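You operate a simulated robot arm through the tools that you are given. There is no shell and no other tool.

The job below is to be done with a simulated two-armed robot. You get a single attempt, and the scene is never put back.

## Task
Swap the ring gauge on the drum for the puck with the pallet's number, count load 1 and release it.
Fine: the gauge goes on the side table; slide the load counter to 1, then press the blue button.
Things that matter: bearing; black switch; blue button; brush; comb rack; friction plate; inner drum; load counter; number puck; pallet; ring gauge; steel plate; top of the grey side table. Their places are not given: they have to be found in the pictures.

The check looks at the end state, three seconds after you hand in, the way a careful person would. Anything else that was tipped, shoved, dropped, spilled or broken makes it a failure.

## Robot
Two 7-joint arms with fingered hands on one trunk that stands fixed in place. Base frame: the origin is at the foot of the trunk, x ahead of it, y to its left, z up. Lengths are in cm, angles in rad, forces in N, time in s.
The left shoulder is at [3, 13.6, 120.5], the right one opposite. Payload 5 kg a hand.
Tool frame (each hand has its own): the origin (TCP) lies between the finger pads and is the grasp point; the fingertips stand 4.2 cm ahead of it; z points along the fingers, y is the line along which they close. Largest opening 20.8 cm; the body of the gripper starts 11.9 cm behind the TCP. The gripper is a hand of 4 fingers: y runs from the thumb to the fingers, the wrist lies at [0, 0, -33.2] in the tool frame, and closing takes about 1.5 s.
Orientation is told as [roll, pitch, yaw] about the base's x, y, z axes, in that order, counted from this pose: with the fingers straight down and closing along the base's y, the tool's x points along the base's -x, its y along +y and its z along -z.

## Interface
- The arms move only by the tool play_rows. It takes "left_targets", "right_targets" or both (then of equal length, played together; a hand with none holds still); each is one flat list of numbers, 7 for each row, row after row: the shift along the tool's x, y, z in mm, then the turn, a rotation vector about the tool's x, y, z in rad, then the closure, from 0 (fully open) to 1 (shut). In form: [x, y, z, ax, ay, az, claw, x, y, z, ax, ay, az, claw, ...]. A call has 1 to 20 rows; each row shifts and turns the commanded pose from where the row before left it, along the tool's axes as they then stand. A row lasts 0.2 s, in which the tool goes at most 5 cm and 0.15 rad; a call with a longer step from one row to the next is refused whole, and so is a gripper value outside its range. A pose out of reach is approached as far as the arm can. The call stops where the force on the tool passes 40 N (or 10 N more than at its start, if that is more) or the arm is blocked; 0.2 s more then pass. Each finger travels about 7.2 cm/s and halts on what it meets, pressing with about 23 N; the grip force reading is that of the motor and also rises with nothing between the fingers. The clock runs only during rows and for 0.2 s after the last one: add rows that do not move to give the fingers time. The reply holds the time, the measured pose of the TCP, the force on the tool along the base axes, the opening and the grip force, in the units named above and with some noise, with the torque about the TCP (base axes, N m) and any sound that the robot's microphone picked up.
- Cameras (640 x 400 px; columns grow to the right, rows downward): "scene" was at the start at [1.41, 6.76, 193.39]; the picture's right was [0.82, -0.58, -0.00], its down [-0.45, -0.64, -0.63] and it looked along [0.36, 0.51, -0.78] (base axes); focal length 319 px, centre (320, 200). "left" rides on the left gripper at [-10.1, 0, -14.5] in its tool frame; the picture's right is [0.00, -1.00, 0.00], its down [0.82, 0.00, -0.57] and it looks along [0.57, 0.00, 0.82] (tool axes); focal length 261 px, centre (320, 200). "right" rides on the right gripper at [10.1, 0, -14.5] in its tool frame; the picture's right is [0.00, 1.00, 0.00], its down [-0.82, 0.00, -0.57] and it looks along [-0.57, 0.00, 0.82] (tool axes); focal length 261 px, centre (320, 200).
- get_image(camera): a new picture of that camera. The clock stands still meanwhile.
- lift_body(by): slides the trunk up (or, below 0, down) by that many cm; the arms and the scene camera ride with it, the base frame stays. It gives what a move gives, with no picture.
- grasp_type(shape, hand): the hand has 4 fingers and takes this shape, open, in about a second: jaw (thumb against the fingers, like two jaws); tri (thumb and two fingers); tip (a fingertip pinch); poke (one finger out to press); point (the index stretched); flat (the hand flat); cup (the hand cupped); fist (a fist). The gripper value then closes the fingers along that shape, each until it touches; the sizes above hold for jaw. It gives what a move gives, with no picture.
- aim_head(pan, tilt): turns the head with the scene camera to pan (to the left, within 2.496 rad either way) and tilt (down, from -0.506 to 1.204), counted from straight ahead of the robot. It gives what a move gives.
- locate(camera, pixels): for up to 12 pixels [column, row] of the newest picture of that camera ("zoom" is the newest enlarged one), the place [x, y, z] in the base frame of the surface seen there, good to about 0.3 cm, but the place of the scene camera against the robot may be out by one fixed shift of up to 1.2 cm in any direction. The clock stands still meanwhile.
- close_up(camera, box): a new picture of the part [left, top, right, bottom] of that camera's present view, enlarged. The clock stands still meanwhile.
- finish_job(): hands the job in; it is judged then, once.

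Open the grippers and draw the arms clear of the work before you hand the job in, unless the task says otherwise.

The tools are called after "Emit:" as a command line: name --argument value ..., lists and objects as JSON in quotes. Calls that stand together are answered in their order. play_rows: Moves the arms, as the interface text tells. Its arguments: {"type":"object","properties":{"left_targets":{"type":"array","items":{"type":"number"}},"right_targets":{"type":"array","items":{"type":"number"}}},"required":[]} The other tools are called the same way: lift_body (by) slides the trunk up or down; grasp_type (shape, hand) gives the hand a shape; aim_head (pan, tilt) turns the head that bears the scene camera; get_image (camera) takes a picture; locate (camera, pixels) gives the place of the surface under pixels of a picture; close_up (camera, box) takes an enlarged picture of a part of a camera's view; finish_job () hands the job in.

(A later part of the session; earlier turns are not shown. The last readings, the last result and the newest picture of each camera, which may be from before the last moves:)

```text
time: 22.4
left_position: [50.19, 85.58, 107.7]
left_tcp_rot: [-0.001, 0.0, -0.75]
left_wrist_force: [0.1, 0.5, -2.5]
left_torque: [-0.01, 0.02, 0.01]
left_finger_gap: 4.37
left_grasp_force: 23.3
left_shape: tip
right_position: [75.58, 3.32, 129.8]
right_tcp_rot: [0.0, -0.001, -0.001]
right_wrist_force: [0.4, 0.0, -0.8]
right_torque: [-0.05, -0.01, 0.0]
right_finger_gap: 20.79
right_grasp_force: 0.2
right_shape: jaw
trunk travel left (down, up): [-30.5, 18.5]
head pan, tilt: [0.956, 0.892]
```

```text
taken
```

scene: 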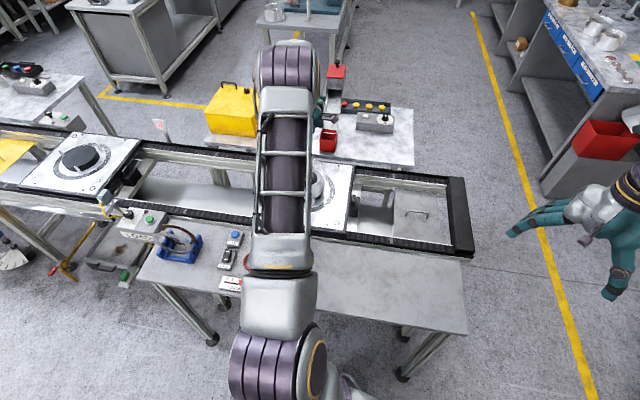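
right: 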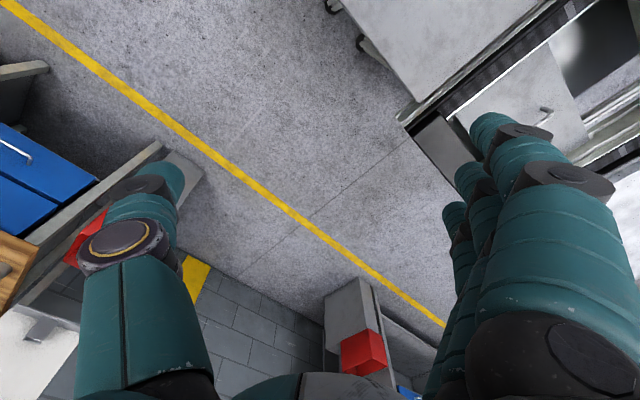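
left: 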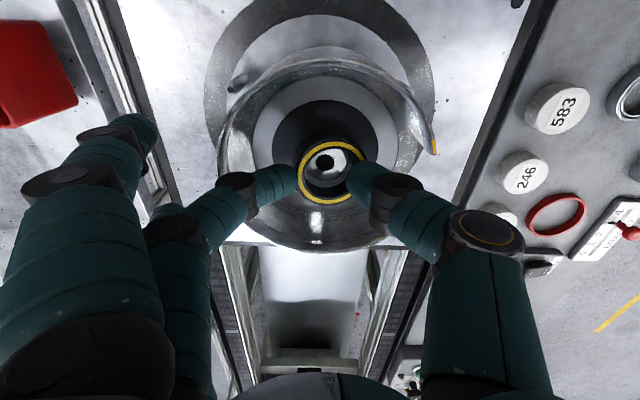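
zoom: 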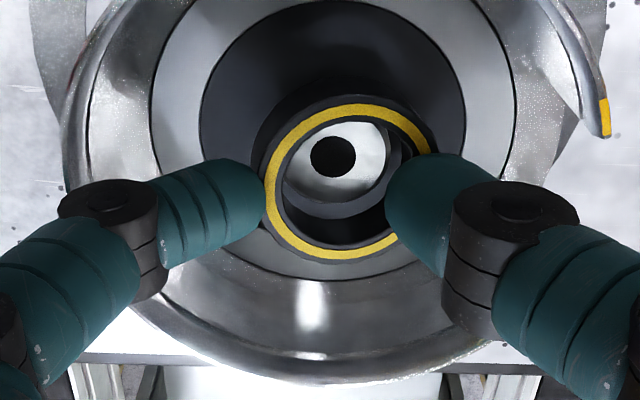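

The ring is lifted about 2 cm, tilted about 11° with the thumb side low, and shifted 1.2 cm toward the thumb. I'll wait a moment to see whether the grip is steady.

Emit:
play_rows --left_targets '[0, 0, 0, 0, 0, 0, 0.8, 0, 0, 0, 0, 0, 0, 0.8, 0, 0, 0, 0, 0, 0, 0.8]'

Emit:
close_up --camera "left" --box '[200, 100, 440, 260]'

```text
time: 23.2
left_position: [50.26, 85.55, 107.75]
left_tcp_rot: [0.001, 0.0, -0.75]
left_wrist_force: [0.2, 0.0, -2.2]
left_torque: [0.0, 0.0, 0.02]
left_finger_gap: 4.39
left_grasp_force: 23.4
left_shape: tip
right_position: [75.52, 3.31, 130.03]
right_tcp_rot: [0.0, 0.0, 0.001]
right_wrist_force: [0.5, -0.8, -0.1]
right_torque: [0.01, -0.04, 0.01]
right_finger_gap: 20.75
right_grasp_force: 0.0
right_shape: jaw
trunk travel left (down, up): [-30.5, 18.5]
head pan, tilt: [0.956, 0.892]
```

```text
2.50 times, centred on (320, 180) of left
```

zoom: 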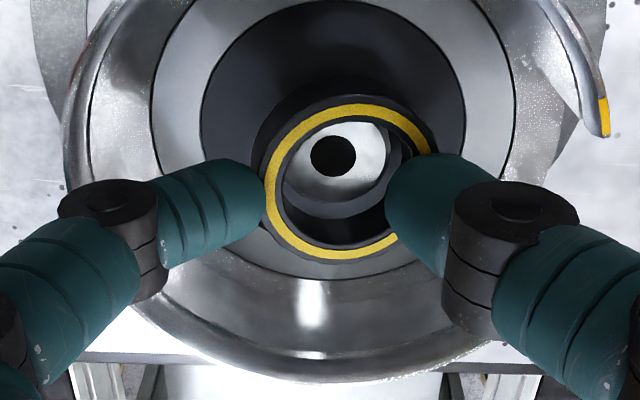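

The grip is steady (gap 4.39, 23 N, about 2 N of weight). I'll continue lifting slowly by 70 mm so the ring clears the cup rim.

Emit:
play_rows --left_targets '[0, 0, -5, 0, 0, 0, 0.8, 0, 0, -8, 0, 0, 0, 0.8, 0, 0, -8, 0, 0, 0, 0.8, 0, 0, -10, 0, 0, 0, 0.8, 0, 0, -10, 0, 0, 0, 0.8, 0, 0, -10, 0, 0, 0, 0.8, 0, 0, -10, 0, 0, 0, 0.8, 0, 0, -9, 0, 0, 0, 0.8, 0, 0, 0, 0, 0, 0, 0.8]'

Emit:
get_image --camera "left"

Emit:
close_up --camera "left" --box '[200, 100, 440, 260]'

```text
time: 25.2
left_position: [50.19, 85.61, 114.76]
left_tcp_rot: [-0.001, 0.001, -0.751]
left_wrist_force: [0.9, -0.1, -1.0]
left_torque: [0.02, -0.02, 0.01]
left_finger_gap: 4.4
left_grasp_force: 23.0
left_shape: tip
right_position: [75.66, 3.25, 129.99]
right_tcp_rot: [0.001, 0.0, 0.0]
right_wrist_force: [-0.5, -0.5, 0.0]
right_torque: [0.0, 0.03, -0.02]
right_finger_gap: 20.82
right_grasp_force: 0.0
right_shape: jaw
trunk travel left (down, up): [-30.5, 18.5]
head pan, tilt: [0.956, 0.892]
```

```text
taken
```

left: 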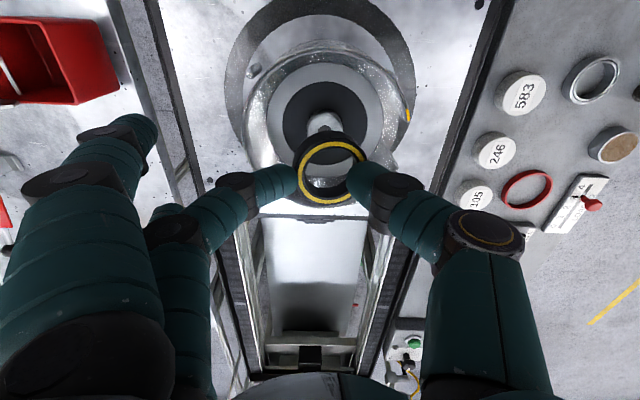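

```text
2.50 times, centred on (320, 180) of left
```

zoom: 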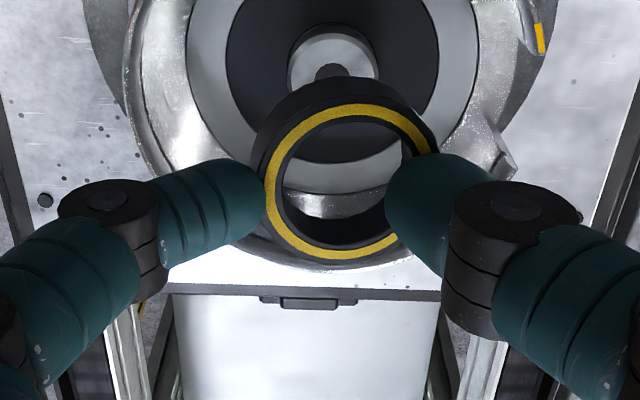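

The ring is firmly held well above the rim. Next I'll rotate the hand to yaw −1.57 and carry it over the free part of the grey side table near (40, 50), slowly.

Emit:
play_rows --left_targets '[0, 0, -10, 0, 0, 0.1, 0.8, 0, 0, -10, 0, 0, 0.12, 0.8, 0, 0, 0, 0, 0, 0.12, 0.8, 0, 0, 0, 0, 0, 0.12, 0.8, 0, 0, 0, 0, 0, 0.12, 0.8, 0, 0, 0, 0, 0, 0.12, 0.8, 0, 0, 0, 0, 0, 0.12, 0.8, -15, -5, 0, 0, 0, 0, 0.8, -30, -8, 0, 0, 0, 0, 0.8, -35, -9, 0, 0, 0, 0, 0.8, -40, -10, 0, 0, 0, 0, 0.8, -40, -10, 0, 0, 0, 0, 0.8, -40, -10, 0, 0, 0, 0, 0.8, -40, -10, 0, 0, 0, 0, 0.8, -40, -10, 0, 0, 0, 0, 0.8, -35, -10, 0, 0, 0, 0, 0.8, -25, -5, 0, 0, 0, 0, 0.8, -16, -5, 0, 0, 0, 0, 0.8, 0, 0, 0, 0, 0, 0, 0.8]'

Emit:
get_image --camera "left"

Emit:
get_image --camera "scene"

```text
time: 29.2
left_position: [40.9, 49.94, 116.75]
left_tcp_rot: [-0.002, 0.0, -1.57]
left_wrist_force: [1.1, 0.8, -2.1]
left_torque: [-0.04, -0.03, 0.02]
left_finger_gap: 4.38
left_grasp_force: 22.8
left_shape: tip
right_position: [75.44, 3.24, 130.04]
right_tcp_rot: [-0.001, 0.0, 0.001]
right_wrist_force: [-0.3, 0.1, -0.1]
right_torque: [-0.02, -0.01, 0.02]
right_finger_gap: 20.78
right_grasp_force: 0.0
right_shape: jaw
trunk travel left (down, up): [-30.5, 18.5]
head pan, tilt: [0.956, 0.892]
```

```text
taken
```

left: 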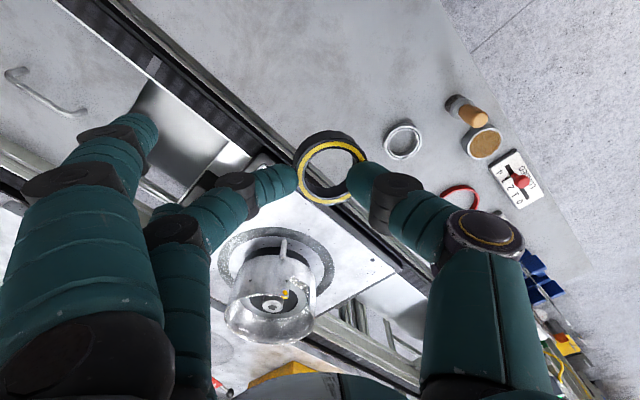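

```text
taken
```

scene: 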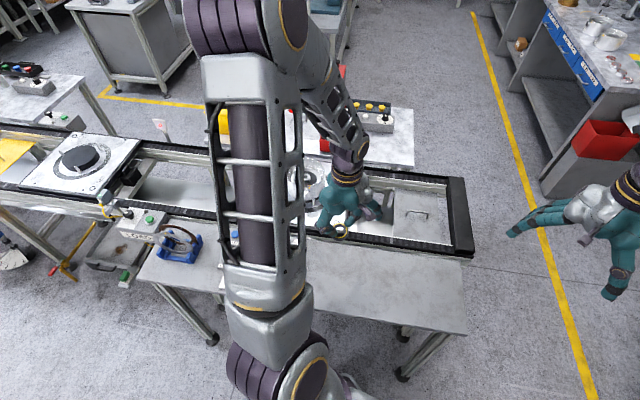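

The ring is held over the side table at about (40, 50). I'll check the table surface and its edges under the planned drop spot.

Emit:
locate --camera "left" --pixels '[[300, 60], [350, 110], [250, 40], [270, 130], [240, 105], [400, 20], [320, 145], [347, 190], [300, 190], [403, 140], [465, 110], [450, 60]]'

```text
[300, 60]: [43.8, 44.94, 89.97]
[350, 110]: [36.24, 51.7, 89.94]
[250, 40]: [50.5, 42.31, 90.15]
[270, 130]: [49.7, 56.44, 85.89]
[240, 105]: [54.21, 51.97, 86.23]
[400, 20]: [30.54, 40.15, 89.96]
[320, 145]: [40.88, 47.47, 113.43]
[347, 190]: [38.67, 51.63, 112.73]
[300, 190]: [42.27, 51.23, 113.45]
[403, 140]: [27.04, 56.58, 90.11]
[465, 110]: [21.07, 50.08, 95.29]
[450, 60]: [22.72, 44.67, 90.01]
```

The table is at z 90.0 and clear there; the drop spot is about 14 cm from the bearing. I'll descend to TCP z ≈ 98.5 and look.

Emit:
play_rows --left_targets '[0, 0, 15, 0, 0, 0, 0.8, 0, 0, 25, 0, 0, 0, 0.8, 0, 0, 25, 0, 0, 0, 0.8, 0, 0, 25, 0, 0, 0, 0.8, 0, 0, 25, 0, 0, 0, 0.8, 0, 0, 25, 0, 0, 0, 0.8, 0, 0, 20, 0, 0, 0, 0.8, 0, 0, 15, 0, 0, 0, 0.8, 0, 0, 8, 0, 0, 0, 0.8, 0, 0, 0, 0, 0, 0, 0.8]'

Emit:
get_image --camera "left"

```text
time: 31.4
left_position: [40.82, 49.98, 98.48]
left_tcp_rot: [0.002, 0.001, -1.57]
left_wrist_force: [0.1, 1.0, -2.3]
left_torque: [0.01, -0.03, 0.0]
left_finger_gap: 4.39
left_grasp_force: 22.7
left_shape: tip
right_position: [75.46, 3.2, 129.95]
right_tcp_rot: [0.002, 0.0, 0.001]
right_wrist_force: [-1.2, -0.3, 0.1]
right_torque: [-0.01, -0.04, 0.0]
right_finger_gap: 20.78
right_grasp_force: 0.1
right_shape: jaw
trunk travel left (down, up): [-30.5, 18.5]
head pan, tilt: [0.956, 0.892]
```

```text
taken
```

left: 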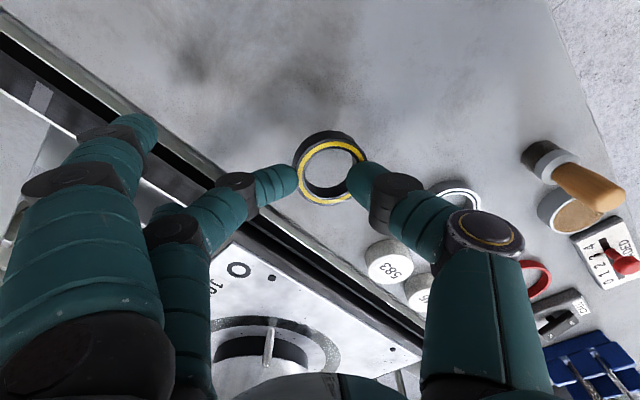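

The ring hangs a couple of cm above the table. I'll lower it in small steps, watching the vertical force for contact.

Emit:
play_rows --left_targets '[0, 0, 5, 0, 0, 0, 0.8, 0, 0, 5, 0, 0, 0, 0.8, 0, 0, 4, 0, 0, 0, 0.8, 0, 0, 3, 0, 0, 0, 0.8, 0, 0, 0, 0, 0, 0, 0.8]'

Emit:
close_up --camera "left" --box '[220, 90, 420, 220]'

```text
time: 32.6
left_position: [40.96, 49.94, 96.96]
left_tcp_rot: [0.0, 0.0, -1.57]
left_wrist_force: [0.1, 0.4, -2.0]
left_torque: [-0.03, -0.03, 0.0]
left_finger_gap: 4.4
left_grasp_force: 22.7
left_shape: tip
right_position: [75.52, 3.29, 129.97]
right_tcp_rot: [0.0, 0.0, -0.001]
right_wrist_force: [0.4, -0.2, -0.9]
right_torque: [-0.01, 0.02, -0.04]
right_finger_gap: 20.81
right_grasp_force: 0.2
right_shape: jaw
trunk travel left (down, up): [-30.5, 18.5]
head pan, tilt: [0.956, 0.892]
```

```text
3.08 times, centred on (320, 155) of left
```

zoom: 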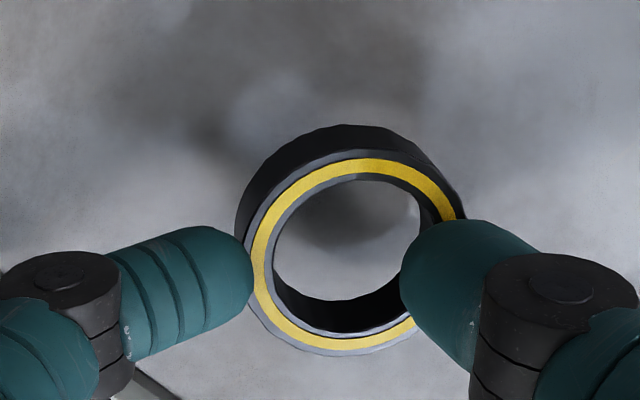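

Still no contact at z 96.96 (force −2 N is only the ring's weight). I'll go down in 2–3 mm steps.

Emit:
play_rows --left_targets '[0, 0, 3, 0, 0, 0, 0.8, 0, 0, 3, 0, 0, 0, 0.8, 0, 0, 2, 0, 0, 0, 0.8, 0, 0, 0, 0, 0, 0, 0.8]'

```text
time: 33.6
left_position: [40.95, 49.95, 96.07]
left_tcp_rot: [0.0, 0.0, -1.571]
left_wrist_force: [-0.1, 0.7, -2.4]
left_torque: [0.0, -0.03, 0.0]
left_finger_gap: 4.38
left_grasp_force: 23.0
left_shape: tip
right_position: [75.49, 3.23, 129.99]
right_tcp_rot: [0.0, -0.001, -0.001]
right_wrist_force: [-0.4, 0.1, -1.2]
right_torque: [0.0, 0.0, 0.0]
right_finger_gap: 20.78
right_grasp_force: 0.0
right_shape: jaw
trunk travel left (down, up): [-30.5, 18.5]
head pan, tilt: [0.956, 0.892]
```

No contact yet at z 96.07. I'll continue in 2 mm steps.

Emit:
play_rows --left_targets '[0, 0, 2, 0, 0, 0, 0.8, 0, 0, 2, 0, 0, 0, 0.8, 0, 0, 2, 0, 0, 0, 0.8, 0, 0, 0, 0, 0, 0, 0.8]'

Emit:
close_up --camera "left" --box '[220, 90, 420, 220]'

```text
time: 34.6
left_position: [40.97, 49.81, 95.57]
left_tcp_rot: [0.002, 0.003, -1.57]
left_wrist_force: [-0.1, 2.6, 21.4]
left_torque: [0.09, 0.88, -0.04]
left_finger_gap: 4.56
left_grasp_force: 23.0
left_shape: tip
right_position: [75.44, 3.16, 129.98]
right_tcp_rot: [0.0, 0.001, 0.001]
right_wrist_force: [0.0, 0.5, 0.7]
right_torque: [-0.03, 0.0, 0.0]
right_finger_gap: 20.78
right_grasp_force: 0.1
right_shape: jaw
trunk travel left (down, up): [-30.5, 18.5]
head pan, tilt: [0.956, 0.892]
```

```text
3.08 times, centred on (320, 155) of left
```

zoom: 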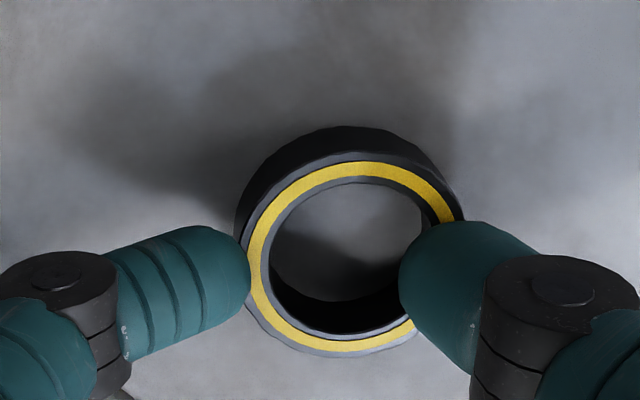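

The ring's low side has met the table (21 N up at z 95.57). I'll ease off 1 mm and open gradually so it settles flat.

Emit:
play_rows --left_targets '[0, 0, -1, 0, 0, 0, 0.8, 0, 0, 0, 0, 0, 0, 0.77, 0, 0, 0, 0, 0, 0, 0.75, 0, 0, 0, 0, 0, 0, 0.73, 0, 0, 0, 0, 0, 0, 0.71, 0, 0, 0, 0, 0, 0, 0.69, 0, 0, 0, 0, 0, 0, 0.67, 0, 0, 0, 0, 0, 0, 0.65, 0, 0, 0, 0, 0, 0, 0.62, 0, 0, 0, 0, 0, 0, 0.6, 0, 0, 0, 0, 0, 0, 0.6]'

Emit:
close_up --camera "left" --box '[220, 90, 420, 220]'

```text
time: 37.0
left_position: [40.92, 49.81, 95.63]
left_tcp_rot: [0.0, 0.0, -1.57]
left_wrist_force: [-0.1, -0.2, 0.6]
left_torque: [0.0, 0.01, 0.01]
left_finger_gap: 8.23
left_grasp_force: 0.1
left_shape: tip
right_position: [75.55, 3.24, 129.96]
right_tcp_rot: [-0.001, 0.0, 0.001]
right_wrist_force: [0.4, 0.7, -1.1]
right_torque: [-0.04, 0.01, 0.02]
right_finger_gap: 20.77
right_grasp_force: 0.0
right_shape: jaw
trunk travel left (down, up): [-30.5, 18.5]
head pan, tilt: [0.956, 0.892]
```

```text
3.08 times, centred on (320, 155) of left
```

zoom: 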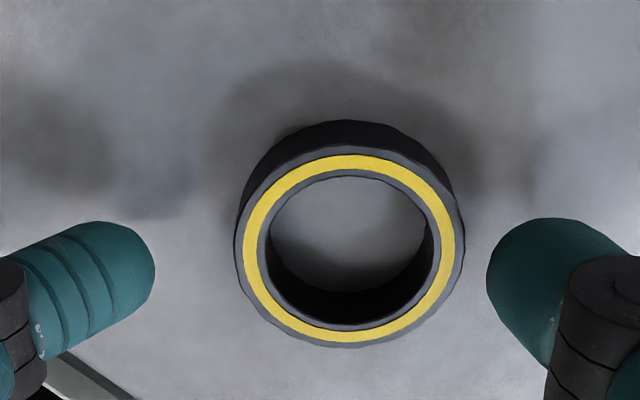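

The ring gauge lies flat on the table with both digits clear of it. I'll measure its size and then lift straight up.

Emit:
locate --camera "zoom" --pixels '[[350, 163], [350, 335], [252, 250], [448, 250], [350, 230], [235, 250], [463, 250]]'

Emit:
play_rows --left_targets '[0, 0, -10, 0, 0, 0, 0.6, 0, 0, -20, 0, 0, 0, 0.6, 0, 0, -30, 0, 0, 0, 0.6, 0, 0, -40, 0, 0, 0, 0.6, 0, 0, -40, 0, 0, 0, 0.6, 0, 0, -20, 0, 0, 0, 0.6, 0, 0, 0, 0, 0, 0, 0.6]'

Emit:
get_image --camera "left"

```text
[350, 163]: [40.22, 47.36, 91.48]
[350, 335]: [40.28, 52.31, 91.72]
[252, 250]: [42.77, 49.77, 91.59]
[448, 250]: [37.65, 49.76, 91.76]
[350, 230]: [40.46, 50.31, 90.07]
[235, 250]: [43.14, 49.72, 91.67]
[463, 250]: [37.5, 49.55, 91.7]
```

```text
time: 38.6
left_position: [40.91, 50.05, 111.67]
left_tcp_rot: [0.001, 0.0, -1.571]
left_wrist_force: [-0.9, 0.0, 0.0]
left_torque: [-0.01, -0.02, 0.01]
left_finger_gap: 8.25
left_grasp_force: 0.0
left_shape: tip
right_position: [75.6, 3.27, 129.86]
right_tcp_rot: [-0.002, 0.001, 0.0]
right_wrist_force: [-0.3, -0.5, 0.1]
right_torque: [0.02, 0.03, 0.03]
right_finger_gap: 20.77
right_grasp_force: 0.0
right_shape: jaw
trunk travel left (down, up): [-30.5, 18.5]
head pan, tilt: [0.956, 0.892]
```

```text
taken
```

left: 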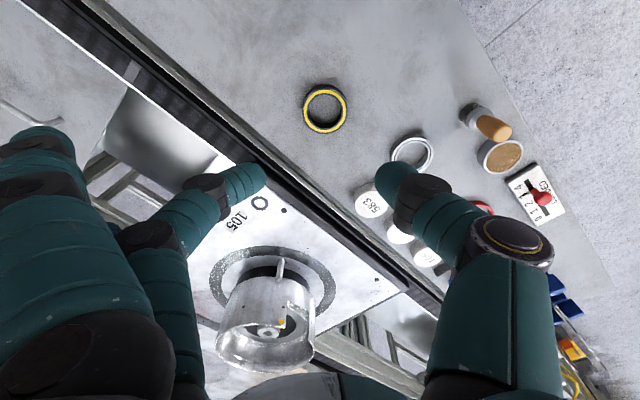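

The ring gauge sits flat at (40.3, 49.8) on the table. In the 0.8 closure pictures the idle index had shifted, so I'll test closure 0.77 in free air and measure where the idle fingertip goes before approaching the crowded pucks.

Emit:
play_rows --left_targets '[0, 0, 0, 0, 0, 0, 0.77, 0, 0, 0, 0, 0, 0, 0.77, 0, 0, 0, 0, 0, 0, 0.77, 0, 0, 0, 0, 0, 0, 0.77]'

Emit:
get_image --camera "left"

Emit:
get_image --camera "scene"

Emit:
close_up --camera "scene" --box '[290, 130, 410, 270]'

```text
time: 39.6
left_position: [40.87, 49.99, 111.72]
left_tcp_rot: [-0.001, 0.0, -1.571]
left_wrist_force: [-0.3, -0.1, -0.1]
left_torque: [0.03, 0.0, 0.01]
left_finger_gap: 4.83
left_grasp_force: 0.1
left_shape: tip
right_position: [75.5, 3.19, 129.87]
right_tcp_rot: [0.001, 0.0, 0.0]
right_wrist_force: [0.6, -0.4, 0.8]
right_torque: [0.03, 0.02, -0.03]
right_finger_gap: 20.76
right_grasp_force: 0.0
right_shape: jaw
trunk travel left (down, up): [-30.5, 18.5]
head pan, tilt: [0.956, 0.892]
```

```text
taken
```

left: 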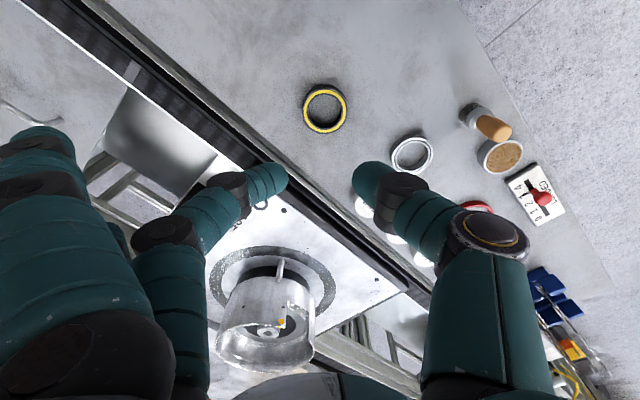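

```text
taken
```

scene: 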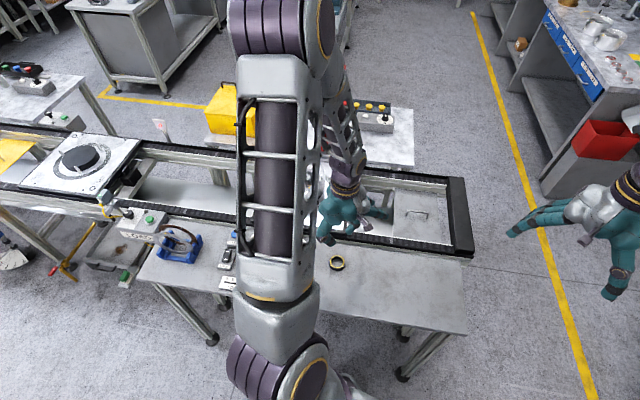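

```text
2.86 times, centred on (350, 200) of scene
```

zoom: 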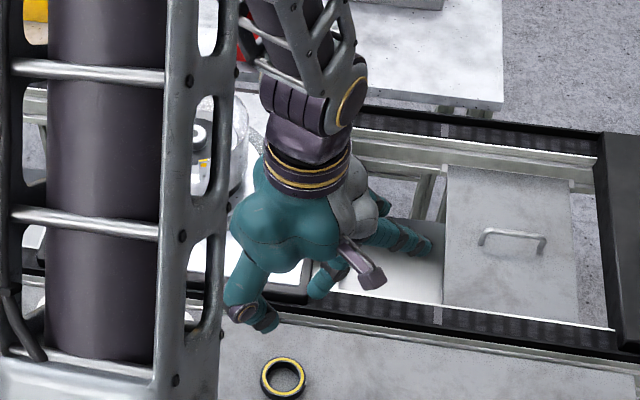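

At 0.77 in the air the index stays outstretched. I'll test 0.82 to see if that changes it.

Emit:
play_rows --left_targets '[0, 0, 0, 0, 0, 0, 0.82, 0, 0, 0, 0, 0, 0, 0.82, 0, 0, 0, 0, 0, 0, 0.82]'

Emit:
get_image --camera "left"

```text
time: 40.4
left_position: [40.82, 49.88, 111.67]
left_tcp_rot: [0.001, 0.001, -1.572]
left_wrist_force: [0.8, 0.3, -0.1]
left_torque: [-0.02, -0.06, 0.02]
left_finger_gap: 3.83
left_grasp_force: 0.1
left_shape: tip
right_position: [75.6, 3.22, 129.96]
right_tcp_rot: [0.0, -0.001, 0.0]
right_wrist_force: [0.1, -0.1, -0.1]
right_torque: [0.03, 0.03, 0.03]
right_finger_gap: 20.79
right_grasp_force: 0.1
right_shape: jaw
trunk travel left (down, up): [-30.5, 18.5]
head pan, tilt: [0.956, 0.892]
```

```text
taken
```

left: 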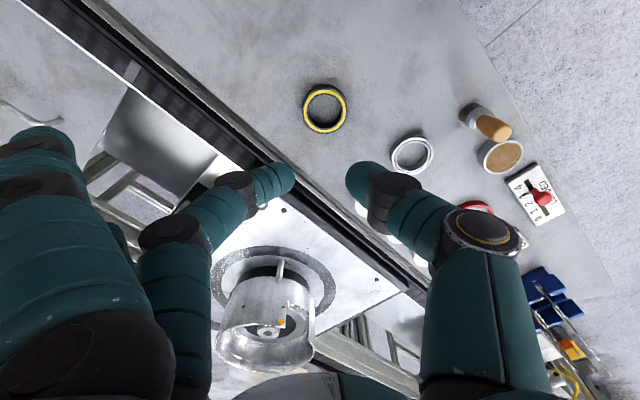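

The idle index only moves when a real grip forms (in the held-ring pictures it sat in the open-jaw place). I'll switch to jaw, fully open, to measure how low the open fingertips hang.

Emit:
grasp_type --hand "left" --shape "jaw"

Emit:
get_image --camera "left"

Emit:
locate --camera "left" --pixels '[[148, 125], [153, 140], [140, 120], [160, 180], [175, 175], [185, 215], [195, 222], [475, 175], [460, 175], [120, 140], [490, 190], [130, 115]]'

Emit:
close_up --camera "scene" --box '[290, 130, 410, 270]'

```text
time: 41.3
left_position: [40.81, 49.85, 111.71]
left_tcp_rot: [0.0, -0.001, -1.57]
left_wrist_force: [0.3, -0.4, -0.5]
left_torque: [0.01, -0.01, -0.01]
left_finger_gap: 20.78
left_grasp_force: 0.0
left_shape: jaw
right_position: [75.55, 3.29, 129.97]
right_tcp_rot: [0.0, 0.0, -0.002]
right_wrist_force: [0.3, 0.1, -0.3]
right_torque: [0.01, 0.0, -0.01]
right_finger_gap: 20.78
right_grasp_force: 0.0
right_shape: jaw
trunk travel left (down, up): [-30.5, 18.5]
head pan, tilt: [0.956, 0.892]
```

```text
taken
```

left: 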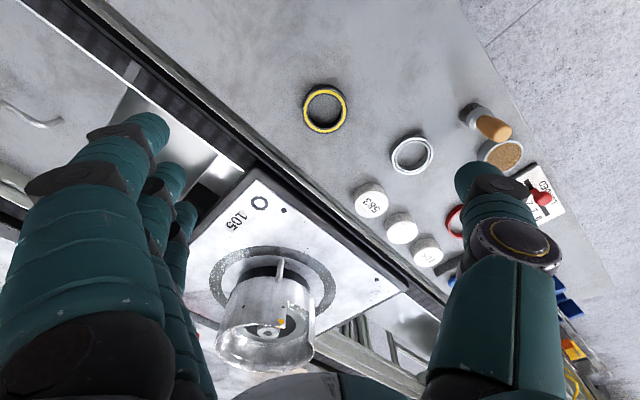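

```text
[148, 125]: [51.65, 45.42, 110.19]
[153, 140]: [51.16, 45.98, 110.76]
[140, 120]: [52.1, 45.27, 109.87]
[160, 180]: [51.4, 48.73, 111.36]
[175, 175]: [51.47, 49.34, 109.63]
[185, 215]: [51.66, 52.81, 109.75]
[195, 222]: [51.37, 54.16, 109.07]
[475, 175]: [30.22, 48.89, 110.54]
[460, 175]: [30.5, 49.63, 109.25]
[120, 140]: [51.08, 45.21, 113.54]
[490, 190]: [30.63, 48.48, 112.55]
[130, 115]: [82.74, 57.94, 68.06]
```

```text
2.86 times, centred on (350, 200) of scene
```

zoom: 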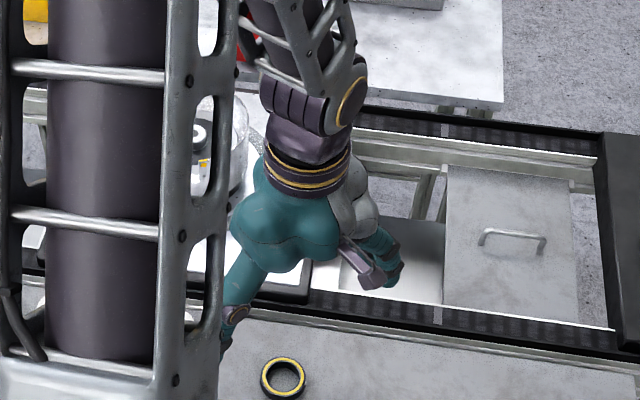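

In open-jaw pose the tips hang nearly to 4 cm below TCP, so idle fingers would hit the rail near the puck. I'll use the jaw shape instead, pre-closed, with yaw ≈ −0.785 so that the outer fingers pass beside the 105 puck without meeting its neighbours. First I'll hover over puck 105.

Emit:
play_rows --left_targets '[0, 0, -10, 0, 0, -0.131, 0.3, 0, 0, 0, 0, 0, -0.131, 0.5, 0, 0, 0, 0, 0, -0.131, 0.64, 0, 0, 0, 0, 0, -0.131, 0.64, 0, 0, 0, 0, 0, -0.131, 0.64, 0, 0, 0, 0, 0, -0.131, 0.64, 36, 5.1, 0, 0, 0, 0, 0.64, 36, 5.1, 0, 0, 0, 0, 0.64, 36, 5.1, 0, 0, 0, 0, 0.64, 36, 5.1, 0, 0, 0, 0, 0.64, 36, 5.1, 0, 0, 0, 0, 0.64, 36, 5.1, 0, 0, 0, 0, 0.64, 36, 5.1, 0, 0, 0, 0, 0.64, 36, 5.1, 0, 0, 0, 0, 0.64, 36, 5.1, 0, 0, 0, 0, 0.64, 0, 0, 20, 0, 0, 0, 0.64, 0, 0, 0, 0, 0, 0, 0.64]'

Emit:
get_image --camera "left"

Emit:
get_image --camera "scene"

```text
time: 44.9
left_position: [21.15, 76.15, 110.19]
left_tcp_rot: [-0.002, 0.0, -0.782]
left_wrist_force: [0.6, 0.3, -0.3]
left_torque: [0.02, -0.06, -0.01]
left_finger_gap: 7.55
left_grasp_force: 0.1
left_shape: jaw
right_position: [75.43, 3.24, 130.05]
right_tcp_rot: [0.001, -0.002, 0.0]
right_wrist_force: [-0.2, -0.3, -0.3]
right_torque: [0.02, 0.0, 0.0]
right_finger_gap: 20.78
right_grasp_force: 0.1
right_shape: jaw
trunk travel left (down, up): [-30.5, 18.5]
head pan, tilt: [0.956, 0.892]
```

```text
taken
```

left: 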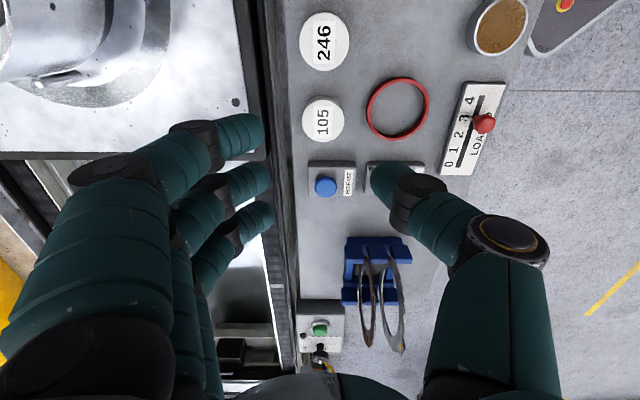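

```text
taken
```

scene: 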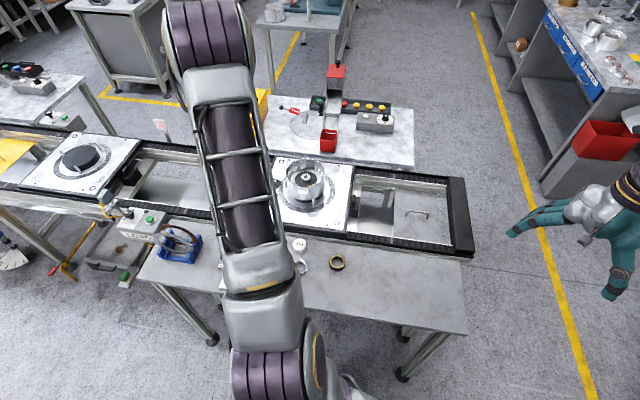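

Now there's a nice aligned view: puck 105 at (322,120), blue button at (326,187), red ring at (397,108), load counter with its knob at (484,123). I'll zoom on the counter and puck, and check the drum from the scene camera.

Emit:
close_up --camera "left" --box '[290, 70, 530, 220]'

Emit:
locate --camera "zoom" --pixels '[[85, 135], [30, 135], [140, 135], [85, 82], [85, 190], [518, 145], [92, 310], [285, 100], [100, 5], [430, 275], [470, 80], [490, 150]]'

Emit:
close_up --camera "scene" --box '[260, 130, 360, 240]'

```text
2.67 times, centred on (410, 145) of left
```

zoom: 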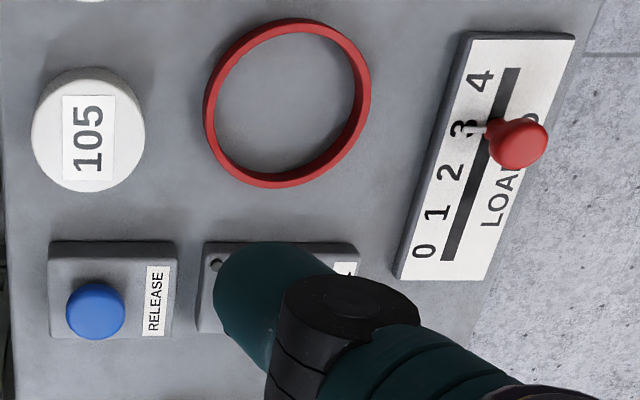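

```text
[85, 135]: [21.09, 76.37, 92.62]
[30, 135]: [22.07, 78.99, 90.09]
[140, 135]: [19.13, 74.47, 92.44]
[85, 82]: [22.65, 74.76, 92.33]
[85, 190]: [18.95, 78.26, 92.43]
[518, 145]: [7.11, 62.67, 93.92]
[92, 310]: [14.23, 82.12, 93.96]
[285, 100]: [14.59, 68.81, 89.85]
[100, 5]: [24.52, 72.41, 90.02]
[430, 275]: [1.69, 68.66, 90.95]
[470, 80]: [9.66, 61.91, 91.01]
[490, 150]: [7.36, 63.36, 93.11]
```

```text
3.64 times, centred on (310, 185) of scene
```

zoom: 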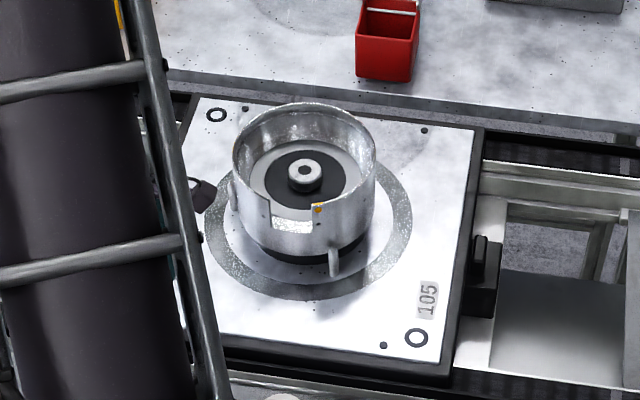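

The counter knob is at 3 and must go to 1, and the drum's seat looks undisturbed. I'll descend toward puck 105 to TCP z ≈ 100 for an alignment check.

Emit:
play_rows --left_targets '[0, 0, 20, 0, 0, 0, 0.65, 0, 0, 30, 0, 0, 0, 0.65, 0, 0, 30, 0, 0, 0, 0.65, 0, 0, 20, 0, 0, 0, 0.65, 0, 0, 0, 0, 0, 0, 0.65]'

Emit:
get_image --camera "left"

Emit:
close_up --camera "left" --box '[220, 80, 420, 210]'

```text
time: 46.1
left_position: [21.28, 76.16, 100.47]
left_tcp_rot: [0.001, 0.0, -0.783]
left_wrist_force: [-0.4, 0.0, 0.1]
left_torque: [0.06, -0.02, 0.02]
left_finger_gap: 7.33
left_grasp_force: 0.1
left_shape: jaw
right_position: [75.61, 3.18, 129.98]
right_tcp_rot: [0.0, 0.0, -0.001]
right_wrist_force: [0.3, 0.0, 0.4]
right_torque: [0.03, 0.0, 0.0]
right_finger_gap: 20.79
right_grasp_force: 0.1
right_shape: jaw
trunk travel left (down, up): [-30.5, 18.5]
head pan, tilt: [0.956, 0.892]
```

```text
taken
```

left: 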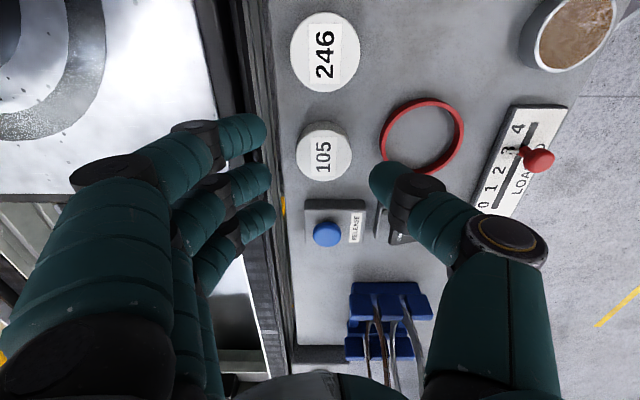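

```text
3.08 times, centred on (320, 145) of left
```

zoom: 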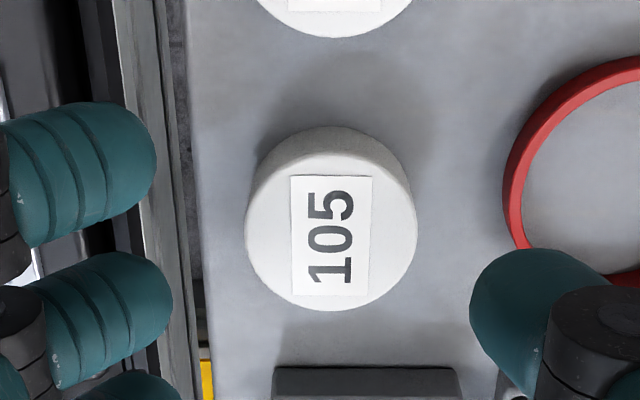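

Puck 105's face is centred at zoom (331,227), slightly toward the thumb and forward of the TCP. I'll locate several rim points to refine.

Emit:
locate --camera "zoom" --pixels '[[331, 227], [260, 227], [402, 227], [331, 160], [331, 297], [280, 175], [382, 280], [280, 280], [382, 175], [185, 100], [150, 100], [205, 200]]'

```text
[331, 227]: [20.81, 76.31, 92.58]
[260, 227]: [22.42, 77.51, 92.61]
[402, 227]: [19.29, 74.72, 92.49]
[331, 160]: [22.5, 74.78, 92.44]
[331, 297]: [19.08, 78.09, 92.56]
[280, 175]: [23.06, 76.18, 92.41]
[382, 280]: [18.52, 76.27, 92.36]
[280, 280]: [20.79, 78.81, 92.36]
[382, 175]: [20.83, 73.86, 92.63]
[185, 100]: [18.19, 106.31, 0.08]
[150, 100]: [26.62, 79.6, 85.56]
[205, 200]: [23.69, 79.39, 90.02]
```

The puck centre is (20.82, 76.27), diameter about 5.1. I'll correct by +3.5/−3 mm, narrow the gap to about 6.2 so the thumb stays clear of the red ring, and descend to just above the puck.

Emit:
play_rows --left_targets '[3.5, -3, 0, 0, 0, 0, 0.7, 0, 0, 15, 0, 0, 0, 0.7, 0, 0, 13, 0, 0, 0, 0.7, 0, 0, 0, 0, 0, 0, 0.7]'

Emit:
get_image --camera "left"

Emit:
close_up --camera "left" --box '[220, 100, 460, 250]'

Emit:
locate --camera "zoom" --pixels '[[460, 150], [475, 200], [440, 110], [320, 190], [320, 130], [320, 250], [255, 190], [385, 190], [425, 230], [200, 230], [200, 130], [500, 220]]'

```text
time: 47.1
left_position: [20.84, 76.14, 97.83]
left_tcp_rot: [0.0, 0.001, -0.784]
left_wrist_force: [-0.5, -0.8, -0.1]
left_torque: [0.01, -0.01, -0.02]
left_finger_gap: 6.29
left_grasp_force: 0.2
left_shape: jaw
right_position: [75.63, 3.19, 129.95]
right_tcp_rot: [0.0, -0.002, -0.001]
right_wrist_force: [0.4, -0.3, -0.1]
right_torque: [0.04, 0.01, -0.04]
right_finger_gap: 20.78
right_grasp_force: 0.0
right_shape: jaw
trunk travel left (down, up): [-30.5, 18.5]
head pan, tilt: [0.956, 0.892]
```

```text
taken
```

left: 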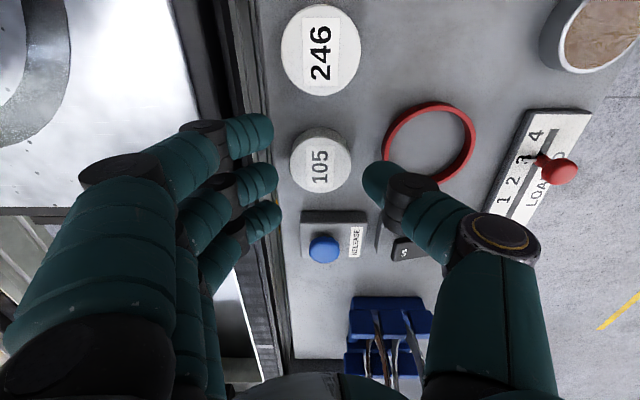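

```text
2.67 times, centred on (340, 175) of left
```

zoom: 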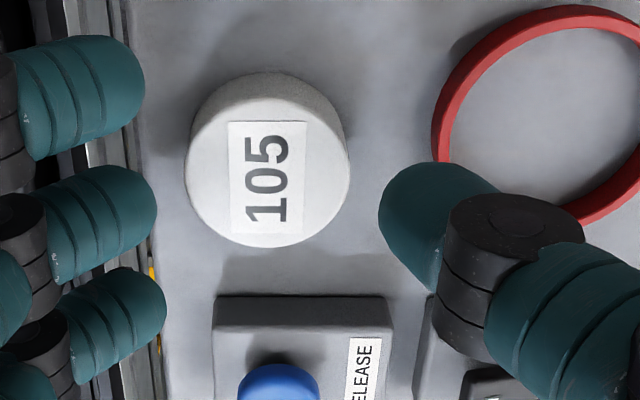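

```text
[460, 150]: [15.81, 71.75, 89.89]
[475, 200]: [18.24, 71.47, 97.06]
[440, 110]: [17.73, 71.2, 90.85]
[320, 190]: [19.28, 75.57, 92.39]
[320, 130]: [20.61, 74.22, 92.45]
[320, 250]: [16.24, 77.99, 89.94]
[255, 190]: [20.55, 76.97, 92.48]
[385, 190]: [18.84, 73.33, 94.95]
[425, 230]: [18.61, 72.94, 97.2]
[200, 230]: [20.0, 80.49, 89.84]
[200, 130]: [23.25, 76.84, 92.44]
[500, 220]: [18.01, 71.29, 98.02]
```

The puck is now centred between thumb (zoom x≈378) and middle finger (x≈157), and the red ring's near edge is 5.7 cm out, clear of the thumb. I'll descend the final 32 mm slowly.

Emit:
play_rows --left_targets '[0, 0, 8, 0, 0, 0, 0.7, 0, 0, 8, 0, 0, 0, 0.7, 0, 0, 6, 0, 0, 0, 0.7, 0, 0, 5, 0, 0, 0, 0.7, 0, 0, 5, 0, 0, 0, 0.7, 0, 0, 0, 0, 0, 0, 0.7]'

Emit:
close_up --camera "left" --box '[220, 100, 460, 250]'

```text
time: 48.5
left_position: [20.87, 76.14, 94.53]
left_tcp_rot: [0.001, 0.0, -0.787]
left_wrist_force: [1.4, 2.6, 2.6]
left_torque: [-0.05, 0.04, -0.05]
left_finger_gap: 6.13
left_grasp_force: 0.1
left_shape: jaw
right_position: [75.43, 3.31, 129.89]
right_tcp_rot: [0.0, 0.0, 0.001]
right_wrist_force: [0.5, -0.9, 0.6]
right_torque: [0.01, 0.0, -0.03]
right_finger_gap: 20.79
right_grasp_force: 0.1
right_shape: jaw
trunk travel left (down, up): [-30.5, 18.5]
head pan, tilt: [0.956, 0.892]
```

```text
2.67 times, centred on (340, 175) of left
```

zoom: 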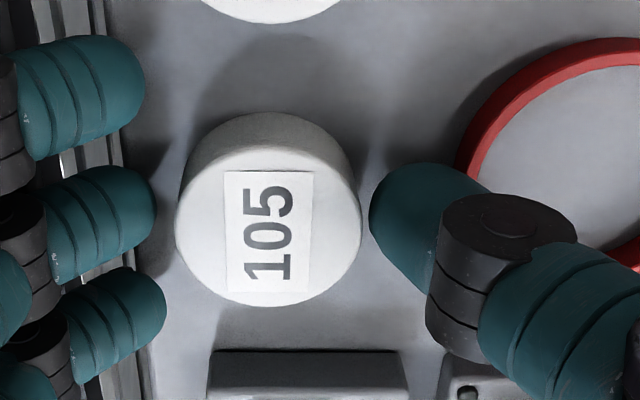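

There's a slight sideways force of about 3 N on the thumb side, so I'll close now, which moves the thumb inward, away from the red ring.

Emit:
play_rows --left_targets '[0, 0, 0, 0, 0, 0, 0.73, 0, 0, 0, 0, 0, 0, 0.76, 0, 0, 0, 0, 0, 0, 0.78, 0, 0, 0, 0, 0, 0, 0.8, 0, 0, 0, 0, 0, 0, 0.8, 0, 0, 0, 0, 0, 0, 0.8]'

Emit:
close_up --camera "left" --box '[220, 100, 460, 250]'

```text
time: 49.9
left_position: [20.66, 76.03, 94.62]
left_tcp_rot: [-0.001, 0.001, -0.783]
left_wrist_force: [-0.8, 0.0, 0.8]
left_torque: [0.01, 0.02, 0.02]
left_finger_gap: 3.03
left_grasp_force: 23.2
left_shape: jaw
right_position: [75.44, 3.29, 129.98]
right_tcp_rot: [-0.001, -0.002, 0.001]
right_wrist_force: [0.2, -1.4, 0.0]
right_torque: [-0.01, -0.07, -0.03]
right_finger_gap: 20.8
right_grasp_force: 0.1
right_shape: jaw
trunk travel left (down, up): [-30.5, 18.5]
head pan, tilt: [0.956, 0.892]
```

```text
2.67 times, centred on (340, 175) of left
```

zoom: 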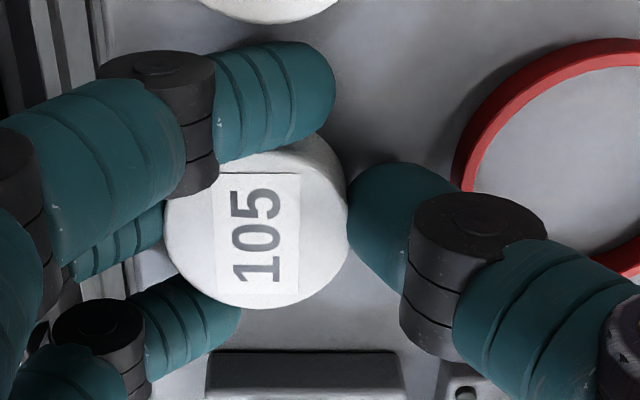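

The puck is clamped between thumb and middle finger and caged by the outer fingers (23 N). I'll lift slowly by 20 mm and check.

Emit:
play_rows --left_targets '[0, 0, -4, 0, 0, 0, 0.8, 0, 0, -6, 0, 0, 0, 0.8, 0, 0, -10, 0, 0, 0, 0.8, 0, 0, 0, 0, 0, 0, 0.8]'

Emit:
close_up --camera "left" --box '[220, 100, 460, 250]'

Emit:
get_image --camera "left"

```text
time: 50.9
left_position: [20.73, 76.15, 96.63]
left_tcp_rot: [0.0, -0.002, -0.783]
left_wrist_force: [1.2, 0.5, -0.9]
left_torque: [-0.04, 0.0, 0.0]
left_finger_gap: 2.99
left_grasp_force: 22.6
left_shape: jaw
right_position: [75.52, 3.24, 129.96]
right_tcp_rot: [0.0, 0.0, -0.001]
right_wrist_force: [0.7, 0.2, -0.3]
right_torque: [0.0, 0.01, -0.02]
right_finger_gap: 20.77
right_grasp_force: 0.0
right_shape: jaw
trunk travel left (down, up): [-30.5, 18.5]
head pan, tilt: [0.956, 0.892]
```

```text
2.67 times, centred on (340, 175) of left
```

zoom: 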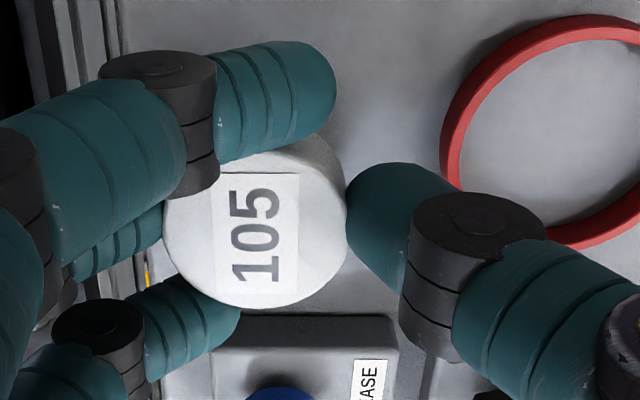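

```text
taken
```

left: 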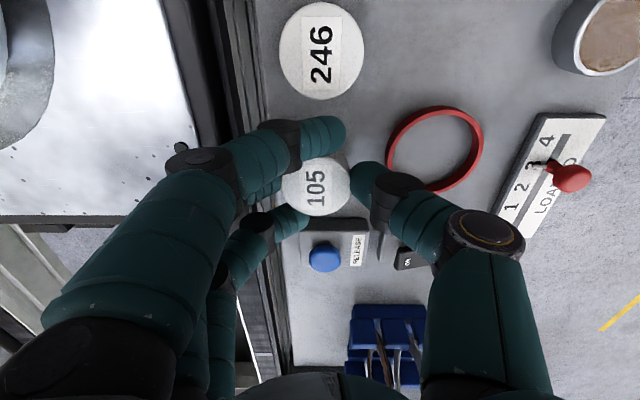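

The puck came up cleanly without shifting. I'll lift to about z 118 and then travel over the drum at (50.4, 85.6).

Emit:
play_rows --left_targets '[0, 0, -10, 0, 0, 0, 0.8, 0, 0, -20, 0, 0, 0, 0.8, 0, 0, -30, 0, 0, 0, 0.8, 0, 0, -40, 0, 0, 0, 0.8, 0, 0, -40, 0, 0, 0, 0.8, 0, 0, -40, 0, 0, 0, 0.8, 0, 0, -30, 0, 0, 0, 0.8, 0, 0, -10, 0, 0, 0, 0.8, 0, 0, 0, 0, 0, 0, 0.8]'

Emit:
close_up --camera "left" --box '[220, 100, 460, 250]'

Emit:
locate --camera "zoom" --pixels '[[255, 222], [180, 222], [335, 222], [255, 300], [300, 280], [200, 270], [320, 170], [240, 180]]'

```text
time: 52.9
left_position: [20.64, 76.03, 118.58]
left_tcp_rot: [0.0, -0.002, -0.783]
left_wrist_force: [0.5, -0.5, 0.1]
left_torque: [0.0, -0.01, -0.01]
left_finger_gap: 2.99
left_grasp_force: 23.0
left_shape: jaw
right_position: [75.66, 3.18, 129.91]
right_tcp_rot: [0.002, 0.0, 0.0]
right_wrist_force: [0.0, 0.0, -0.8]
right_torque: [0.02, -0.01, 0.0]
right_finger_gap: 20.79
right_grasp_force: 0.1
right_shape: jaw
trunk travel left (down, up): [-30.5, 18.5]
head pan, tilt: [0.956, 0.892]
```

```text
2.67 times, centred on (340, 175) of left
```

zoom: 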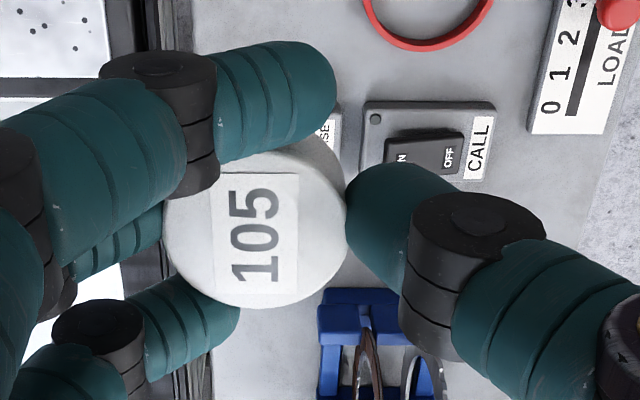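

```text
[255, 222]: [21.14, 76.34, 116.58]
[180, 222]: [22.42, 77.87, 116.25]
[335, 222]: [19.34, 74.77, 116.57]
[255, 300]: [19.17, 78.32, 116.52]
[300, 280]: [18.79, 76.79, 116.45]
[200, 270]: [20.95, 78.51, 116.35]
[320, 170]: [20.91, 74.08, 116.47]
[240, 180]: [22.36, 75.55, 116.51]
```

The puck is level (top 2.1 cm below TCP) and offset +0.35 cm toward the fingers. I'll carry it over the drum at this height.

Emit:
play_rows --left_targets '[-8, 15, 0, 0, 0, 0, 0.8, -13, 25, 0, 0, 0, 0, 0.8, -16, 30, 0, 0, 0, 0, 0.8, -18, 34, 0, 0, 0, 0, 0.8, -18, 34, 0, 0, 0, 0, 0.8, -18, 34, 0, 0, 0, 0, 0.8, -16, 30, 0, 0, 0, 0, 0.8, -14, 27, 0, 0, 0, 0, 0.8, -12, 22, 0, 0, 0, 0, 0.8, -7, 15, 0, 0, 0, 0, 0.8, -3, 8, 0, 0, 0, 0, 0.8, 0, 0, 0, 0, 0, 0, 0.8, 0, 0, 0, 0, 0, 0, 0.8]'

Emit:
get_image --camera "left"

Emit:
get_image --camera "scene"

```text
time: 55.7
left_position: [50.28, 85.56, 118.49]
left_tcp_rot: [0.0, 0.001, -0.784]
left_wrist_force: [0.9, 0.9, -0.3]
left_torque: [-0.02, 0.02, -0.03]
left_finger_gap: 2.98
left_grasp_force: 23.5
left_shape: jaw
right_position: [75.5, 3.25, 129.99]
right_tcp_rot: [-0.001, 0.001, 0.0]
right_wrist_force: [0.2, 0.6, -0.4]
right_torque: [0.01, 0.0, 0.0]
right_finger_gap: 20.77
right_grasp_force: 0.0
right_shape: jaw
trunk travel left (down, up): [-30.5, 18.5]
head pan, tilt: [0.956, 0.892]
```

```text
taken
```

left: 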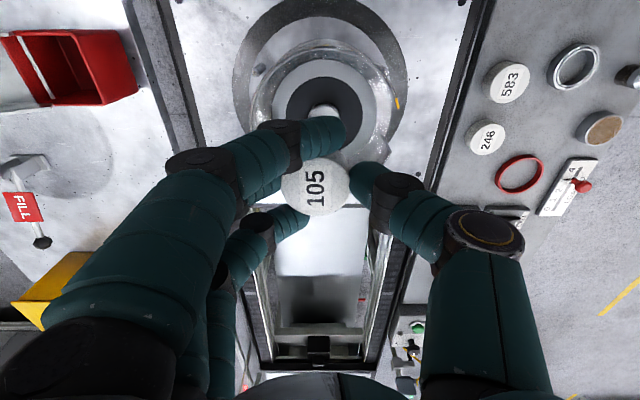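

```text
taken
```

scene: 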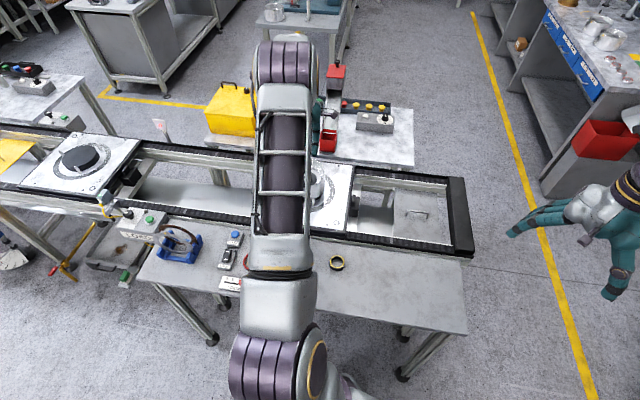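

The boss is partly visible at (323,112) behind the fingers. I'll zoom to locate the boss and the deck rings for centring.

Emit:
close_up --camera "left" --box '[240, 40, 400, 140]'

Emit:
locate --camera "zoom" --pixels '[[330, 285], [275, 290], [385, 285], [330, 256], [198, 280], [485, 280], [330, 150], [130, 280], [545, 280], [300, 270], [360, 270], [330, 270]]'

```text
4.00 times, centred on (320, 90) of left
```

zoom: 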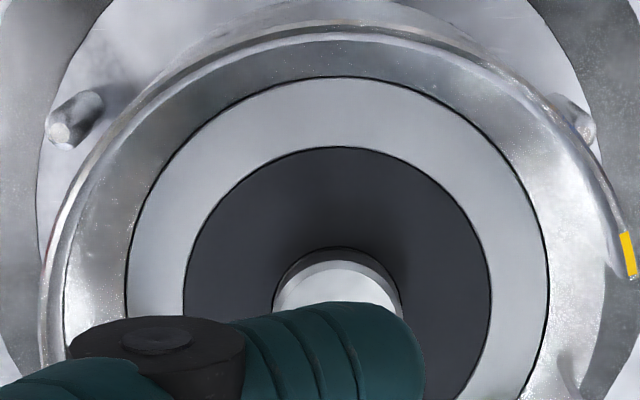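

```text
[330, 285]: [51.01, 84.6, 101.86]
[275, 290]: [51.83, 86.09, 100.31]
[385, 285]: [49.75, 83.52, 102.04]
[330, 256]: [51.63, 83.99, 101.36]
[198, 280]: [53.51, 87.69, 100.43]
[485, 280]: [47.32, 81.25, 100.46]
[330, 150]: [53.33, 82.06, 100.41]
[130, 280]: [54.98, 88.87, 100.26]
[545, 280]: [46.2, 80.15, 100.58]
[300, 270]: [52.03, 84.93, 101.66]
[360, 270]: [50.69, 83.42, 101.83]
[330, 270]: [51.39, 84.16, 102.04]
```

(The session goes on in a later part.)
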